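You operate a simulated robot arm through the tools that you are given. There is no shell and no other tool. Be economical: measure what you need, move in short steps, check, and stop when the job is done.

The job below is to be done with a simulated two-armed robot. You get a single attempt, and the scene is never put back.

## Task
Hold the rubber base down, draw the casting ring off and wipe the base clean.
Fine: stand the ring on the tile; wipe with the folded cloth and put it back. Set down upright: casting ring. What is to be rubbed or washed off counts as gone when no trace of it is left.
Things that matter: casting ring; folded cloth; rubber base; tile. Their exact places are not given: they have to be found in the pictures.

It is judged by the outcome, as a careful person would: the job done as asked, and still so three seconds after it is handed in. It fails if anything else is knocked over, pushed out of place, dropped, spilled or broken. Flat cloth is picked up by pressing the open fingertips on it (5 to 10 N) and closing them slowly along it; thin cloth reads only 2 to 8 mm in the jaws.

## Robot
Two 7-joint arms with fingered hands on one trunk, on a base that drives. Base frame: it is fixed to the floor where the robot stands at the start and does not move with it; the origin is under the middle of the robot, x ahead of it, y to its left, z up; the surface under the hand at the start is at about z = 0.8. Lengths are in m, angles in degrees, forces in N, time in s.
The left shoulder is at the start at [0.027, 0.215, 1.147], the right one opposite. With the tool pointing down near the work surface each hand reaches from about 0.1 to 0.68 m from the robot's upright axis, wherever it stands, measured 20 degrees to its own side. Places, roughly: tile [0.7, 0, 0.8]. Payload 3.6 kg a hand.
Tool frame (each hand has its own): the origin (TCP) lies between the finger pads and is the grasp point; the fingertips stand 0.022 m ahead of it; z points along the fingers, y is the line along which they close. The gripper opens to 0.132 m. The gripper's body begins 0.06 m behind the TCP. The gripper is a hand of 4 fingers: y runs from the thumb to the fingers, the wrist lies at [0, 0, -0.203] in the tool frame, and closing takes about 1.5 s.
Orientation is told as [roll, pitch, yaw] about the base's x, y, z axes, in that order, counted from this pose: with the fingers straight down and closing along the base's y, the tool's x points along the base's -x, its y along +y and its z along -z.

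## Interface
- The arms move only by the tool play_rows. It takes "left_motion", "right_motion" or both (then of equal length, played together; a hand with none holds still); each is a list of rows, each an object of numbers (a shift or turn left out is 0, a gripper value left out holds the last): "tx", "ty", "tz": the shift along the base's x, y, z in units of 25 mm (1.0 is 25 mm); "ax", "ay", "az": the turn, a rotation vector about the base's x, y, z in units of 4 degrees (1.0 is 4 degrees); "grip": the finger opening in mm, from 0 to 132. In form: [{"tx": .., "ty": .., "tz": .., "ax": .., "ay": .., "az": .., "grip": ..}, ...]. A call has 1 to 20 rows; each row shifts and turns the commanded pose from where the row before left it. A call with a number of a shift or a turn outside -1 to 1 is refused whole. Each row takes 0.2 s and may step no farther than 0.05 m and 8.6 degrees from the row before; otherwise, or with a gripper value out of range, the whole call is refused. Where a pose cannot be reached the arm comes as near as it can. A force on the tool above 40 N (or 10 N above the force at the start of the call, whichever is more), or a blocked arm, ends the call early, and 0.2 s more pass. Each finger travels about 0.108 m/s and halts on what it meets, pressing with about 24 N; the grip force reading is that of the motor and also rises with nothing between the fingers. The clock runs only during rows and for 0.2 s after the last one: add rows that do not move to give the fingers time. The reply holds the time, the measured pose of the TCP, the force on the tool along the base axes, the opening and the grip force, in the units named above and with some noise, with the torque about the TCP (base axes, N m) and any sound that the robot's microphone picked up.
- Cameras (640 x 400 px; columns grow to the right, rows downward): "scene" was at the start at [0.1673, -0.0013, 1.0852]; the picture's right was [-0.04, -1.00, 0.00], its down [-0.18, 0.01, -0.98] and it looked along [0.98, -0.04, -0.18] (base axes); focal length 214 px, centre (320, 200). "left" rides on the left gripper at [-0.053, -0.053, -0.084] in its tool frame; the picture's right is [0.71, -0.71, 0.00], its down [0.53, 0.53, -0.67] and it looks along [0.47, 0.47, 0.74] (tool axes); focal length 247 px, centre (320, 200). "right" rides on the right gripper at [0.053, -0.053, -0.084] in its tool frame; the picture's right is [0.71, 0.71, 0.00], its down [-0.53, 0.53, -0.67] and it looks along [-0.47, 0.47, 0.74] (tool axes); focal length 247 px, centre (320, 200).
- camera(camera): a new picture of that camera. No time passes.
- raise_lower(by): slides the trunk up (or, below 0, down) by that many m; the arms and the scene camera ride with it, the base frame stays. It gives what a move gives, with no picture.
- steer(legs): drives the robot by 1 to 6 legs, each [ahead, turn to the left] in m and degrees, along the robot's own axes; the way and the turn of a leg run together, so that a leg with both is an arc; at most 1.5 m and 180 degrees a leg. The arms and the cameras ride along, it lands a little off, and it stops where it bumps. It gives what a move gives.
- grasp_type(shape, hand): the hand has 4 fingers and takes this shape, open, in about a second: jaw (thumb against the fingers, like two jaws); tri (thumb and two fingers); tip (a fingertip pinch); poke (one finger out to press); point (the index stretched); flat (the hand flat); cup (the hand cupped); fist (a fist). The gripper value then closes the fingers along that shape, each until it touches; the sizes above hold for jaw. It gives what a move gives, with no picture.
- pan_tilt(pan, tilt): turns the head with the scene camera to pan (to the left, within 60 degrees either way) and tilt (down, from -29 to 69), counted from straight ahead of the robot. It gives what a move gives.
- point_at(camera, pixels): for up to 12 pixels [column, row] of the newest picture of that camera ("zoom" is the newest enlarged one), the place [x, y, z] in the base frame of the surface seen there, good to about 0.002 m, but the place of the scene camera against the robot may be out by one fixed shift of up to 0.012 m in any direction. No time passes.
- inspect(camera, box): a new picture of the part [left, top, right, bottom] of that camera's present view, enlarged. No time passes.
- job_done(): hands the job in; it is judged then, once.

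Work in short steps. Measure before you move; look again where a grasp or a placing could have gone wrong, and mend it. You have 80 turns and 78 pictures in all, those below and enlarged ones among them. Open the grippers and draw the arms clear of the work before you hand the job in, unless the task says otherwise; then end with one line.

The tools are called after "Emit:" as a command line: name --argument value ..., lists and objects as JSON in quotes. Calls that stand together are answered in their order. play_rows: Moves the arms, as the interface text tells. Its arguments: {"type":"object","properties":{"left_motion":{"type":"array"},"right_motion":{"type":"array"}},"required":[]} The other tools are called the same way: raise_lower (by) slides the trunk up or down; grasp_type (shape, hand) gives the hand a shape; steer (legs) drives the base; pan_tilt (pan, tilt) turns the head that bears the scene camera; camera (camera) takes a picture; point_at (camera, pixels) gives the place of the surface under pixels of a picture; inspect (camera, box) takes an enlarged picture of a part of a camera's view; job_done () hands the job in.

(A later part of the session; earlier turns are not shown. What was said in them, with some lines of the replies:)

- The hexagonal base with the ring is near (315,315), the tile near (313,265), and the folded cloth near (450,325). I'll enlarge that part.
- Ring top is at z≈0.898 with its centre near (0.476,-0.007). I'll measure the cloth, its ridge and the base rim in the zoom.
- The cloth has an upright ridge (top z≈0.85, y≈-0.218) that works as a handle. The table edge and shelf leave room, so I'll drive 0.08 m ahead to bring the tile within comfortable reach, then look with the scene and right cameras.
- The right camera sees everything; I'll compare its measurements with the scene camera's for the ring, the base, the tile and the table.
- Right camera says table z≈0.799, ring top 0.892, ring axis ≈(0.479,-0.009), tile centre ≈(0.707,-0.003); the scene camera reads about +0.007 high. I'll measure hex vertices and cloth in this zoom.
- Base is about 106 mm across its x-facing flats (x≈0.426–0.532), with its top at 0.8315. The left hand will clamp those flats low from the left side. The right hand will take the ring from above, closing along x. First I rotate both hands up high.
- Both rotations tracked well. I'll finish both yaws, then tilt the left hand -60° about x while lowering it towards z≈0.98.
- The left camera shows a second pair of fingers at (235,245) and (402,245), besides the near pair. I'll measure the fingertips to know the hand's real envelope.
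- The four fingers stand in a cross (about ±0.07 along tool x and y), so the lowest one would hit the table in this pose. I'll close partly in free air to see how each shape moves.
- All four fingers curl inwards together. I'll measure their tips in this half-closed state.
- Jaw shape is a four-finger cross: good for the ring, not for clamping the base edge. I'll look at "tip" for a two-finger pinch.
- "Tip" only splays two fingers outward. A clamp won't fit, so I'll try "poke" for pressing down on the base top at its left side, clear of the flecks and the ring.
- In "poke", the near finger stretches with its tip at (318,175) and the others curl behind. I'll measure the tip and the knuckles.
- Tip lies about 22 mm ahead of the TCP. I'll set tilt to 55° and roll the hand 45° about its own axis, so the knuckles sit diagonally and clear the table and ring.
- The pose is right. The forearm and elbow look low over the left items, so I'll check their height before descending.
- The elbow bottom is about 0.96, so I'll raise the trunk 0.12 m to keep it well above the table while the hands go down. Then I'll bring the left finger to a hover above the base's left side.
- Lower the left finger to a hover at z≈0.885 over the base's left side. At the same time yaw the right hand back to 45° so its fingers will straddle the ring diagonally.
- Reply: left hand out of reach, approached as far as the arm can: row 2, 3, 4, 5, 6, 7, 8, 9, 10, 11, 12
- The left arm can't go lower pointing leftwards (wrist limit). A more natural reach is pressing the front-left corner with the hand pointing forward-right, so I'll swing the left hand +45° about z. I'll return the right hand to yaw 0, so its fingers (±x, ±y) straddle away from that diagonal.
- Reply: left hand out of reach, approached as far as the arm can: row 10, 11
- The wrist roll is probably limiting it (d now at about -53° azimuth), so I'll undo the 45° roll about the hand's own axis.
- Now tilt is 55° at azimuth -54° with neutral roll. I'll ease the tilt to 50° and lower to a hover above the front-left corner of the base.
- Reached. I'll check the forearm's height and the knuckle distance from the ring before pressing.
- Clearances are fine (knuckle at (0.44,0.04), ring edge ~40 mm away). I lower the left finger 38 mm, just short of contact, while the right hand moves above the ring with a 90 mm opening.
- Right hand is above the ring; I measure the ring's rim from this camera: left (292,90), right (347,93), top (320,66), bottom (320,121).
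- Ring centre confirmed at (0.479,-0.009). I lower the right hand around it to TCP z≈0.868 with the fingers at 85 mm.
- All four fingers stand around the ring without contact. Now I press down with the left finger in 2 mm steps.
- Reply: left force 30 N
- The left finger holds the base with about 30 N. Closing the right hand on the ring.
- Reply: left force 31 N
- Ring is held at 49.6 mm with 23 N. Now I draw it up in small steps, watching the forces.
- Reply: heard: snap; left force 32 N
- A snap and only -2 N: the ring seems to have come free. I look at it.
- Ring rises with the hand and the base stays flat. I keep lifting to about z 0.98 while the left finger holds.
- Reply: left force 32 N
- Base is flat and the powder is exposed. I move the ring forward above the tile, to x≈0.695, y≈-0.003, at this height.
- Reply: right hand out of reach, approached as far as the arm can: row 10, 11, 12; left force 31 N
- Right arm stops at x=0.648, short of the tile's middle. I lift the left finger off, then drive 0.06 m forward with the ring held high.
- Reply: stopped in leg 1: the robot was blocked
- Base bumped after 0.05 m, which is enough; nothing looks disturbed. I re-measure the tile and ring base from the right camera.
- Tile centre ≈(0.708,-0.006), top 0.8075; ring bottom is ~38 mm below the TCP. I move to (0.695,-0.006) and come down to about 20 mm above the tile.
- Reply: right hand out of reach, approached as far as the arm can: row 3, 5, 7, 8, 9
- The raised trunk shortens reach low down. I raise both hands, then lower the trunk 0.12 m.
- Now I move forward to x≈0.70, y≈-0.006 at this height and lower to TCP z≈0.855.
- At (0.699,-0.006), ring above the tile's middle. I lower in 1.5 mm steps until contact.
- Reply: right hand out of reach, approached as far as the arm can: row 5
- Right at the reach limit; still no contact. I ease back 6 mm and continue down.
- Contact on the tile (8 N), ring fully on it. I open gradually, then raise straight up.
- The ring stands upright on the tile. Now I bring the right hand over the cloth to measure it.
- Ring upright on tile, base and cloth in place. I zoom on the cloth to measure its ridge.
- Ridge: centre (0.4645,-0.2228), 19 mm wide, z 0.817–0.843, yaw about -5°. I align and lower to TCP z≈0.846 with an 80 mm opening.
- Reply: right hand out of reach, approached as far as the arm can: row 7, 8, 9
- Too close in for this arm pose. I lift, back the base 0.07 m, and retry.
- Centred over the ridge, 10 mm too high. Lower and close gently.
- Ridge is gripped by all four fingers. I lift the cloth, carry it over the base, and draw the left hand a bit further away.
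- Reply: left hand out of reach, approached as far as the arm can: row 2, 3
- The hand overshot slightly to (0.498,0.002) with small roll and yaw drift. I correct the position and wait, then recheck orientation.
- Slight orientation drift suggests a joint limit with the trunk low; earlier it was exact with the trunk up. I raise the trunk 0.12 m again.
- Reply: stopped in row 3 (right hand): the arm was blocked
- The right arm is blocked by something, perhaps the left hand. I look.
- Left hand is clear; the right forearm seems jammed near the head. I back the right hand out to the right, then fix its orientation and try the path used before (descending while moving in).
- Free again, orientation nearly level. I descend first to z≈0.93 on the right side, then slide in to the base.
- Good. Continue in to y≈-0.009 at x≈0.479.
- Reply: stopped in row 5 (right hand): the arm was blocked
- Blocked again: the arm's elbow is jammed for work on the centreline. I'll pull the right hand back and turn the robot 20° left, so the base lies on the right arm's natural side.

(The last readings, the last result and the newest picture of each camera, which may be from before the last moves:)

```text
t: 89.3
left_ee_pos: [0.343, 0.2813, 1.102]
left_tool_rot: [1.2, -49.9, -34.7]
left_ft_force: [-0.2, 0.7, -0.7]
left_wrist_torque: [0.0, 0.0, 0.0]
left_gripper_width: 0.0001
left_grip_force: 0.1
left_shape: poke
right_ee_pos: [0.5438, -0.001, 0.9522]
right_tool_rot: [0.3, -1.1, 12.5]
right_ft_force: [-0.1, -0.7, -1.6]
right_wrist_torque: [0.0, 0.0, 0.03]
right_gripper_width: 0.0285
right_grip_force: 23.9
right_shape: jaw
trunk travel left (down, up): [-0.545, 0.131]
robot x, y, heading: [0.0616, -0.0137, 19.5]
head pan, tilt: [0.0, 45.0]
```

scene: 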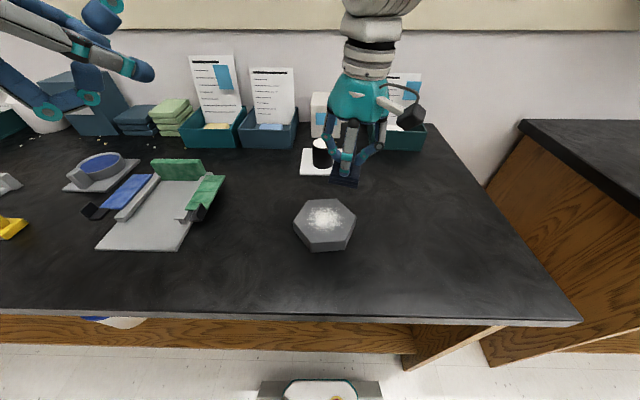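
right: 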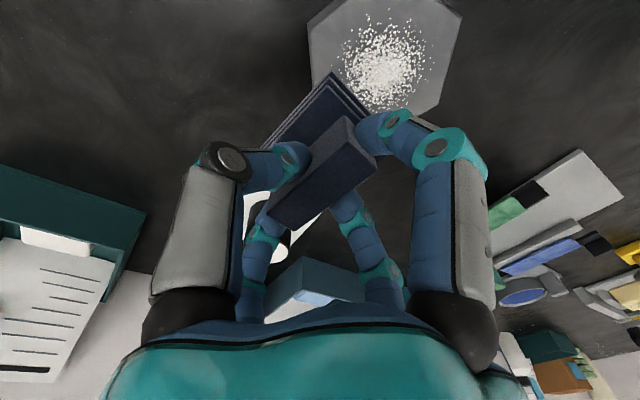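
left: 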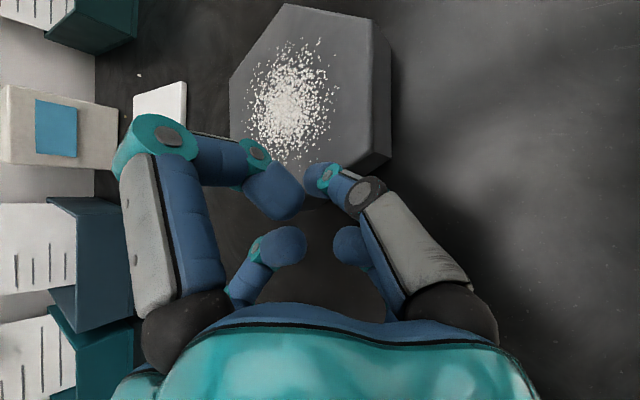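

Now the right hand is over the base region with clean orientation. I bring it over the base centre and lower to z≈0.89 (cloth bottom ≈13 mm above).

Emit:
play_rows --right_motion '[{"tx": -0.6, "ay": 0.25}, {"tx": -0.7}, {"tx": -0.7}, {"tx": -0.6, "ty": -0.3}, {"tz": -0.6}, {"tz": -0.6}, {"tz": -0.6}, {"tz": -0.6}, {}]'

Emit:
pan_tilt --pan -20 --tilt 50

Emit:
camera --camera "scene"

```text
t: 91.3
left_ee_pos: [0.3423, 0.2818, 1.1039]
left_tool_rot: [1.2, -50.0, -34.7]
left_ft_force: [0.0, -0.2, 0.3]
left_wrist_torque: [-0.01, -0.01, -0.01]
left_gripper_width: 0.0
left_grip_force: 0.1
left_shape: poke
right_ee_pos: [0.4789, -0.0088, 0.8914]
right_tool_rot: [0.5, -0.1, 12.4]
right_ft_force: [0.3, -1.0, 0.1]
right_wrist_torque: [-0.04, 0.05, 0.01]
right_gripper_width: 0.0281
right_grip_force: 23.6
right_shape: jaw
trunk travel left (down, up): [-0.545, 0.131]
robot x, y, heading: [0.0621, -0.0125, 19.2]
head pan, tilt: [0.0, 45.0]
```

```text
t: 92.2
left_ee_pos: [0.3423, 0.2804, 1.1034]
left_tool_rot: [1.2, -50.0, -34.7]
left_ft_force: [-0.2, 0.7, 0.1]
left_wrist_torque: [-0.01, -0.01, 0.0]
left_gripper_width: 0.0001
left_grip_force: 0.0
left_shape: poke
right_ee_pos: [0.4801, -0.0085, 0.8926]
right_tool_rot: [0.6, -0.1, 12.4]
right_ft_force: [-0.1, -0.1, -0.5]
right_wrist_torque: [0.01, 0.0, 0.02]
right_gripper_width: 0.0282
right_grip_force: 23.7
right_shape: jaw
trunk travel left (down, up): [-0.545, 0.131]
robot x, y, heading: [0.0578, -0.0159, 19.2]
head pan, tilt: [-20.0, 50.0]
```

```text
23 pictures are left
```

scene: 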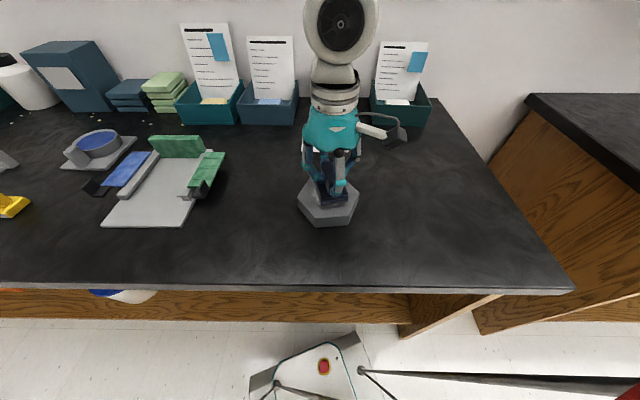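

Reached cleanly, over the base centre. Lowering to contact in small steps.

Emit:
play_rows --right_motion '[{"tz": -0.3}, {"tz": -0.1}, {"tz": -0.08}, {"tz": -0.08}, {"tz": -0.06}, {}]'

```text
t: 93.5
left_ee_pos: [0.3415, 0.281, 1.104]
left_tool_rot: [1.2, -50.1, -34.7]
left_ft_force: [-0.2, -0.4, 0.2]
left_wrist_torque: [0.02, 0.02, 0.01]
left_gripper_width: 0.0
left_grip_force: 0.0
left_shape: poke
right_ee_pos: [0.4775, -0.0076, 0.8768]
right_tool_rot: [0.5, 0.0, 12.3]
right_ft_force: [-1.1, 0.0, 1.8]
right_wrist_torque: [-0.05, -0.01, -0.02]
right_gripper_width: 0.0284
right_grip_force: 24.4
right_shape: jaw
trunk travel left (down, up): [-0.545, 0.131]
robot x, y, heading: [0.0579, -0.013, 19.4]
head pan, tilt: [-20.0, 50.0]
```

Contact begins (~2 N). Press ~1 mm more and make a first small stroke pattern, checking that the base doesn't move.

Emit:
play_rows --right_motion '[{"tz": -0.035}, {"ty": 0.25}, {"ty": 0.25}, {"ty": -0.25}, {"ty": -0.25}, {"ty": -0.25}, {"ty": -0.25}, {"ty": 0.25}, {"ty": 0.25}, {}]'

Emit:
inspect --camera "scene" --box '[270, 140, 390, 240]'

```text
t: 95.8
left_ee_pos: [0.3417, 0.2792, 1.1054]
left_tool_rot: [1.5, -50.1, -34.8]
left_ft_force: [-0.6, 0.2, 0.4]
left_wrist_torque: [0.0, 0.0, -0.02]
left_gripper_width: 0.0
left_grip_force: 0.1
left_shape: poke
right_ee_pos: [0.4772, -0.011, 0.8773]
right_tool_rot: [0.4, 0.0, 12.4]
right_ft_force: [-1.0, -7.4, 9.1]
right_wrist_torque: [-0.2, -0.04, -0.01]
right_gripper_width: 0.029
right_grip_force: 23.9
right_shape: jaw
trunk travel left (down, up): [-0.545, 0.131]
robot x, y, heading: [0.0597, -0.0136, 19.3]
head pan, tilt: [-20.0, 50.0]
```

```text
4.00 times, centred on (330, 190) of scene
```

zoom: 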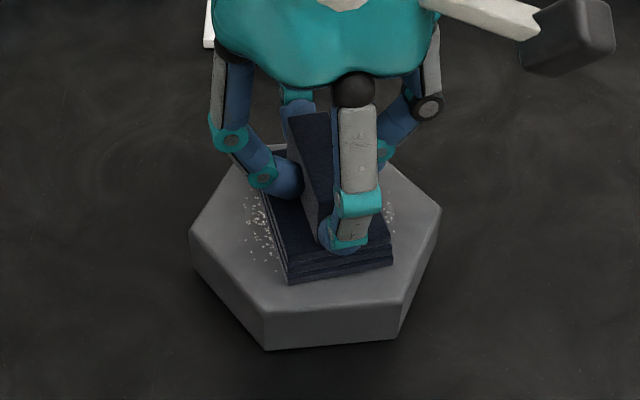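

Powder under the cloth is going; flecks remain to the sides. I check whether the base has moved by measuring its vertices.

Emit:
point_at --camera "zoom" --pixels '[[194, 234], [436, 210], [268, 308], [402, 300], [330, 318], [335, 300]]'

```text
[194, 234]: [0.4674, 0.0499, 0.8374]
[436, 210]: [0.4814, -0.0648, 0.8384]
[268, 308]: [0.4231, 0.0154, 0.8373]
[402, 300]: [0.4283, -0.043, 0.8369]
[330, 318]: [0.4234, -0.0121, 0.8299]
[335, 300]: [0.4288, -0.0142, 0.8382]
```

Base hasn't moved (within ~2 mm). I continue with wider strokes: front lane, then middle.

Emit:
play_rows --right_motion '[{"tz": 0.012, "tx": -0.24}, {"tx": -0.24}, {"ty": 0.3}, {"ty": 0.3}, {"ty": 0.3}, {"ty": -0.3}, {"ty": -0.3}, {"ty": -0.3}, {"ty": -0.3}, {"ty": -0.3}, {"ty": -0.3}, {"tx": 0.24}, {"tx": 0.24}, {"ty": 0.3}, {"ty": 0.3}, {"ty": 0.3}, {"ty": 0.3}, {"ty": 0.3}, {"ty": 0.3}]'

Emit:
play_rows --right_motion '[{"tx": 0.24}, {"tx": 0.24}, {"ty": -0.3}, {"ty": -0.3}, {"ty": -0.3}, {"ty": -0.3}, {"ty": -0.3}, {"ty": -0.3}, {"ty": 0.3}, {"ty": 0.3}, {"ty": 0.3}, {"tx": -0.24}, {"tx": -0.24}, {}]'

```text
t: 99.8
left_ee_pos: [0.3428, 0.2803, 1.1029]
left_tool_rot: [1.2, -50.2, -34.8]
left_ft_force: [-0.2, -0.4, -0.1]
left_wrist_torque: [-0.04, 0.01, 0.0]
left_gripper_width: 0.0
left_grip_force: 0.1
left_shape: poke
right_ee_pos: [0.4897, 0.0211, 0.8799]
right_tool_rot: [0.5, -0.2, 12.4]
right_ft_force: [-0.2, 0.2, 0.5]
right_wrist_torque: [0.0, 0.03, -0.01]
right_gripper_width: 0.029
right_grip_force: 24.3
right_shape: jaw
right hand out of reach, approached as far as the arm can: row 9, 10, 11
trunk travel left (down, up): [-0.545, 0.131]
robot x, y, heading: [0.059, -0.0138, 19.5]
head pan, tilt: [-20.0, 50.0]
```

```text
t: 102.8
left_ee_pos: [0.3421, 0.2801, 1.1037]
left_tool_rot: [1.2, -50.0, -34.8]
left_ft_force: [-1.1, 0.9, -0.2]
left_wrist_torque: [0.0, 0.01, 0.03]
left_gripper_width: 0.0
left_grip_force: 0.1
left_shape: poke
right_ee_pos: [0.4896, -0.001, 0.8816]
right_tool_rot: [0.5, 0.0, 12.4]
right_ft_force: [0.6, 0.8, -0.8]
right_wrist_torque: [0.0, 0.01, 0.02]
right_gripper_width: 0.0291
right_grip_force: 24.5
right_shape: jaw
trunk travel left (down, up): [-0.545, 0.131]
robot x, y, heading: [0.0588, -0.0143, 19.4]
head pan, tilt: [-20.0, 50.0]
```

At the front lane the reach limit shifted the hand slightly up and forward, so contact was lost. I check what remains by raising the cloth a bit and looking.

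Emit:
play_rows --right_motion '[{"tz": 0.6}, {"tz": 0.6}, {"tz": 0.6, "tx": 0.5}, {"tz": 0.6, "tx": 0.8}, {"tx": 0.8}, {"tx": 0.8}]'

Emit:
inspect --camera "scene" --box '[270, 140, 390, 240]'

```text
t: 104.2
left_ee_pos: [0.3422, 0.2813, 1.1029]
left_tool_rot: [1.3, -50.1, -34.7]
left_ft_force: [0.4, 0.1, 0.8]
left_wrist_torque: [-0.03, -0.02, -0.03]
left_gripper_width: 0.0001
left_grip_force: 0.1
left_shape: poke
right_ee_pos: [0.5625, -0.001, 0.9406]
right_tool_rot: [0.5, 0.0, 12.4]
right_ft_force: [-0.1, 0.8, -0.1]
right_wrist_torque: [-0.02, -0.01, 0.0]
right_gripper_width: 0.0292
right_grip_force: 23.9
right_shape: jaw
trunk travel left (down, up): [-0.545, 0.131]
robot x, y, heading: [0.0604, -0.014, 19.6]
head pan, tilt: [-20.0, 50.0]
```

```text
4.00 times, centred on (330, 190) of scene
```

zoom: 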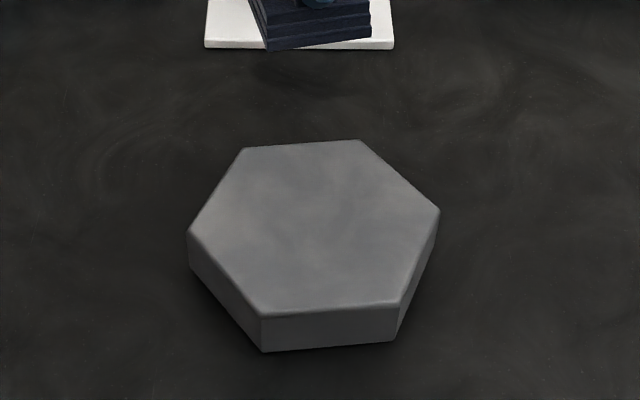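

Base looks clean. I zoom tighter to look for faint traces, and check its place.

Emit:
point_at --camera "zoom" --pixels '[[190, 230], [438, 212], [262, 308], [398, 305], [246, 150], [360, 141]]'

Emit:
inspect --camera "scene" --box '[315, 172, 382, 222]'

Emit:
camera --camera "right"

```text
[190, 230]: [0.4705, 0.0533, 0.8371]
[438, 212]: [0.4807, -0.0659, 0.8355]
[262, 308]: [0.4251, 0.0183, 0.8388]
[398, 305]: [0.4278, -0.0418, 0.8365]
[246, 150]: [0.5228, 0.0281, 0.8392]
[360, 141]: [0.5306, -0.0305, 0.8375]
```

```text
8.00 times, centred on (348, 197) of scene
```

zoom: 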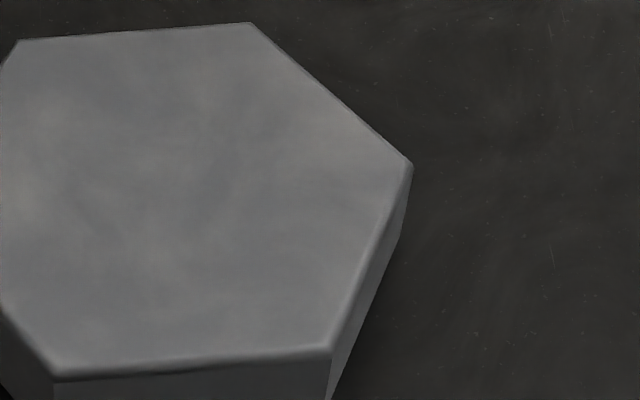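

```text
19 pictures are left
```

right: 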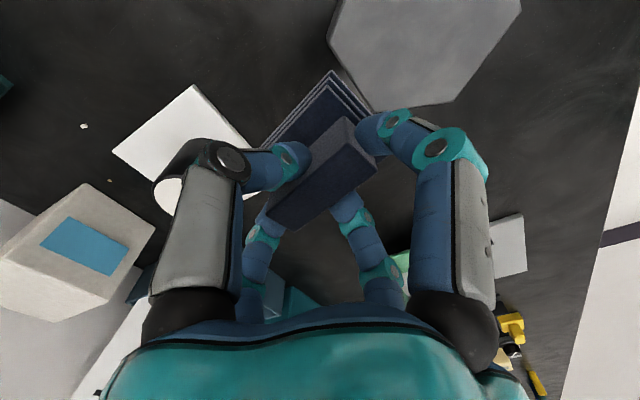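

Base is clean and in place. I turn the robot back so the cloth's spot is again at the right arm's side; the cloth stays high on the way.

Emit:
steer --legs '[[0, -19.5]]'

```text
t: 105.7
left_ee_pos: [0.4275, 0.165, 1.1038]
left_tool_rot: [1.3, -50.1, -54.8]
left_ft_force: [1.0, 0.8, 0.9]
left_wrist_torque: [-0.02, 0.0, -0.02]
left_gripper_width: 0.0001
left_grip_force: 0.0
left_shape: poke
right_ee_pos: [0.536, -0.1746, 0.9402]
right_tool_rot: [0.5, 0.0, -7.8]
right_ft_force: [-0.1, 0.6, -0.7]
right_wrist_torque: [-0.01, 0.0, -0.02]
right_gripper_width: 0.0291
right_grip_force: 24.3
right_shape: jaw
trunk travel left (down, up): [-0.545, 0.131]
robot x, y, heading: [0.0616, 0.0008, -1.0]
head pan, tilt: [-20.0, 50.0]
```

Move over the original spot (0.464,-0.2215), yaw to -5°, and lower to z≈0.87.

Emit:
play_rows --right_motion '[{"tx": -0.7, "ty": -0.47, "az": 0.35, "ax": -0.12}, {"tx": -0.7, "ty": -0.47, "az": 0.35}, {"tx": -0.7, "ty": -0.47}, {"tx": -0.77, "ty": -0.46}, {"tz": -0.7}, {"tz": -0.7}, {"tz": -0.7}, {"tz": -0.7}, {}]'

Emit:
camera --camera "right"

```text
t: 107.7
left_ee_pos: [0.4273, 0.1647, 1.1034]
left_tool_rot: [1.2, -50.1, -54.8]
left_ft_force: [-0.9, 0.1, 0.4]
left_wrist_torque: [0.0, -0.02, 0.02]
left_gripper_width: 0.0001
left_grip_force: 0.1
left_shape: poke
right_ee_pos: [0.4673, -0.2233, 0.8714]
right_tool_rot: [0.0, -0.1, -4.9]
right_ft_force: [0.6, -0.6, -1.8]
right_wrist_torque: [-0.01, 0.02, 0.03]
right_gripper_width: 0.0292
right_grip_force: 23.7
right_shape: jaw
trunk travel left (down, up): [-0.545, 0.131]
robot x, y, heading: [0.0614, 0.003, -0.9]
head pan, tilt: [-20.0, 50.0]
```

```text
18 pictures are left
```

right: 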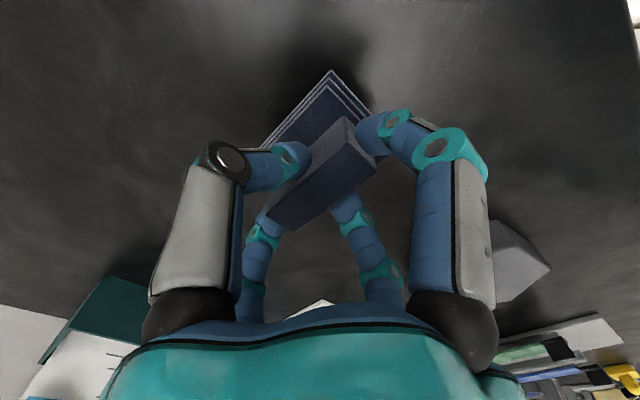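

Good. Lower the last 25 mm, the end of it slowly, until contact.

Emit:
play_rows --right_motion '[{"tz": -0.4, "tx": -0.08, "ty": 0.05}, {"tz": -0.3}, {"tz": -0.1}, {"tz": -0.06}, {"tz": -0.06}, {"tz": -0.06}, {}]'

```text
t: 109.3
left_ee_pos: [0.4265, 0.1638, 1.1036]
left_tool_rot: [1.2, -50.1, -54.8]
left_ft_force: [-0.1, 0.5, -0.8]
left_wrist_torque: [-0.01, 0.0, 0.0]
left_gripper_width: 0.0
left_grip_force: 0.0
left_shape: poke
right_ee_pos: [0.4614, -0.221, 0.8461]
right_tool_rot: [0.0, -0.1, -4.9]
right_ft_force: [0.2, 0.4, -0.4]
right_wrist_torque: [-0.01, 0.0, -0.02]
right_gripper_width: 0.0289
right_grip_force: 23.9
right_shape: jaw
trunk travel left (down, up): [-0.545, 0.131]
robot x, y, heading: [0.058, -0.0041, -0.8]
head pan, tilt: [-20.0, 50.0]
```

Emit:
play_rows --right_motion '[{"tz": -0.05}, {"tz": -0.04}, {}]'

Emit:
inspect --camera "right" --box '[240, 50, 400, 150]'

```text
t: 110.1
left_ee_pos: [0.4269, 0.1664, 1.1037]
left_tool_rot: [1.3, -50.1, -54.9]
left_ft_force: [0.7, -0.3, -0.5]
left_wrist_torque: [0.01, -0.02, -0.02]
left_gripper_width: 0.0
left_grip_force: 0.0
left_shape: poke
right_ee_pos: [0.4638, -0.2212, 0.8444]
right_tool_rot: [0.0, -0.2, -5.0]
right_ft_force: [0.3, -0.8, 11.5]
right_wrist_torque: [-0.06, 0.05, 0.0]
right_gripper_width: 0.029
right_grip_force: 24.3
right_shape: jaw
trunk travel left (down, up): [-0.545, 0.131]
robot x, y, heading: [0.0612, -0.0, -1.0]
head pan, tilt: [-20.0, 50.0]
```

```text
4.00 times, centred on (320, 100) of right
```

zoom: 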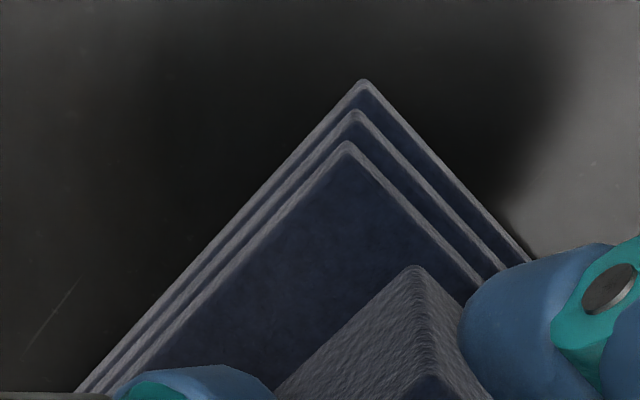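

The cloth is down at its old place (11 N). I open and raise straight up, then move both hands clear.

Emit:
play_rows --right_motion '[{"tz": 0.04, "grip": 40}, {}, {"grip": 70}, {}, {"grip": 90}, {}, {"tz": 0.3}, {"tz": 0.6}, {"tz": 0.8}, {"tz": 0.8}, {"tz": 0.8}, {"tz": 0.8}, {"tz": 0.8}, {"tz": 0.8, "grip": 130}, {"tz": 0.8}, {"tz": 0.8}]'

Emit:
grasp_type --hand "left" --shape "jaw"

Emit:
pan_tilt --pan 0 --tilt 42

Emit:
camera --camera "scene"

Emit:
camera --camera "right"

```text
t: 113.5
left_ee_pos: [0.4267, 0.1649, 1.1029]
left_tool_rot: [1.2, -50.0, -54.9]
left_ft_force: [-0.4, -0.4, 0.0]
left_wrist_torque: [0.04, -0.03, -0.01]
left_gripper_width: 0.0
left_grip_force: 0.1
left_shape: poke
right_ee_pos: [0.4609, -0.2213, 1.0289]
right_tool_rot: [0.1, -0.1, -5.1]
right_ft_force: [-1.1, 0.8, 1.0]
right_wrist_torque: [-0.03, -0.03, 0.01]
right_gripper_width: 0.1296
right_grip_force: 0.0
right_shape: jaw
trunk travel left (down, up): [-0.545, 0.131]
robot x, y, heading: [0.0612, 0.0023, -0.5]
head pan, tilt: [-20.0, 50.0]
```

```text
t: 114.4
left_ee_pos: [0.4267, 0.1651, 1.1038]
left_tool_rot: [1.3, -50.0, -54.8]
left_ft_force: [0.0, 0.4, 0.1]
left_wrist_torque: [0.0, -0.01, 0.0]
left_gripper_width: 0.1322
left_grip_force: 0.1
left_shape: jaw
right_ee_pos: [0.4627, -0.2223, 1.0285]
right_tool_rot: [-0.1, -0.2, -4.9]
right_ft_force: [-0.7, 0.5, -0.3]
right_wrist_torque: [0.04, 0.01, -0.02]
right_gripper_width: 0.13
right_grip_force: 0.0
right_shape: jaw
trunk travel left (down, up): [-0.545, 0.131]
robot x, y, heading: [0.0631, -0.0013, -0.9]
head pan, tilt: [-20.0, 50.0]
```

```text
t: 115.2
left_ee_pos: [0.4281, 0.1656, 1.1033]
left_tool_rot: [1.3, -50.1, -54.9]
left_ft_force: [0.5, 0.3, -0.2]
left_wrist_torque: [-0.02, -0.03, -0.01]
left_gripper_width: 0.1319
left_grip_force: 0.0
left_shape: jaw
right_ee_pos: [0.463, -0.2201, 1.0273]
right_tool_rot: [0.0, -0.1, -5.1]
right_ft_force: [0.5, -0.4, 0.1]
right_wrist_torque: [-0.01, -0.03, -0.01]
right_gripper_width: 0.1299
right_grip_force: 0.1
right_shape: jaw
trunk travel left (down, up): [-0.545, 0.131]
robot x, y, heading: [0.0567, 0.0006, -0.9]
head pan, tilt: [0.0, 42.0]
```

```text
16 pictures are left
```

scene: 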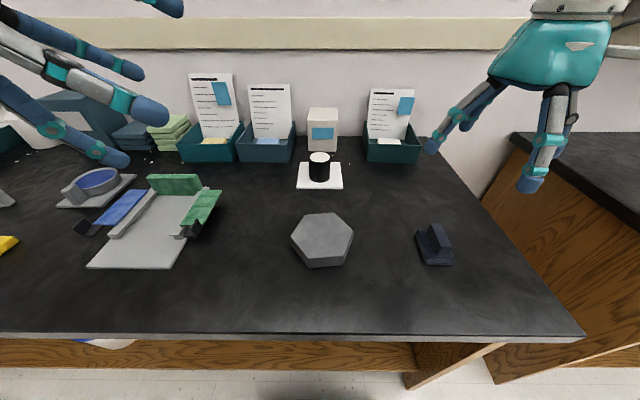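

```text
15 pictures are left
```

right: 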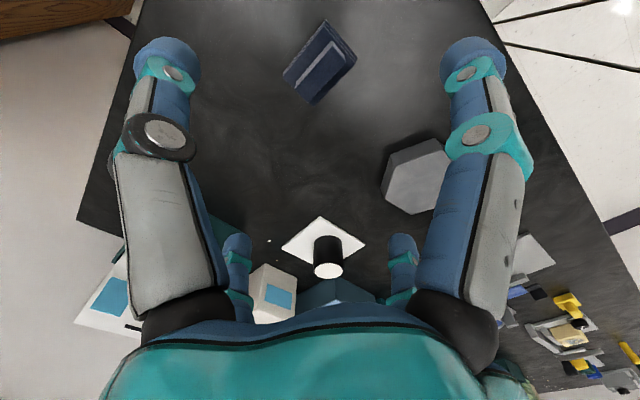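

Everything stands as wanted. One last close look at the base and ring for traces.

Emit:
inspect --camera "scene" --box '[275, 145, 375, 275]'

Emit:
inspect --camera "right" --box '[370, 130, 460, 220]'

```text
3.08 times, centred on (325, 210) of scene
```

zoom: 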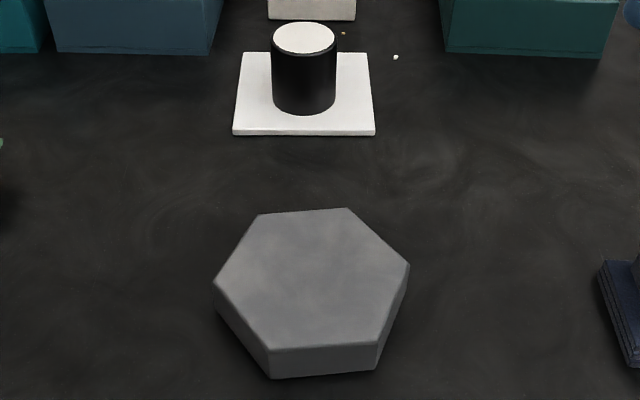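

```text
4.44 times, centred on (415, 175) of right
```

zoom: 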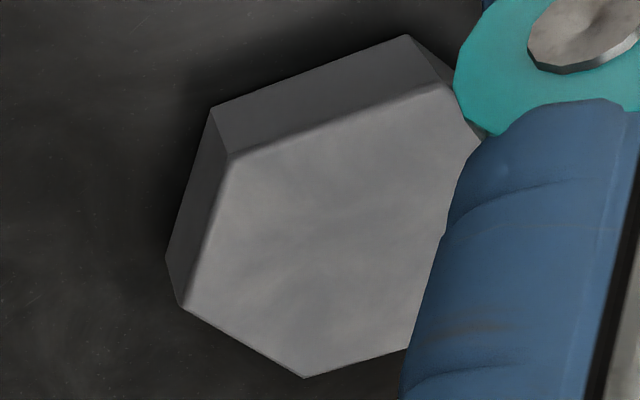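

The base is clean, the ring stands upright on the tile, the cloth is back, and both hands are open and clear. Handing in.

Emit:
job_done

```text
The job is handed in.
```

The casting ring is off and standing upright on the tile, the rubber base shows no trace of powder, and the folded cloth is back where it was. I held the base down while drawing the ring off but not while wiping; it had not shifted when I measured it afterwards.
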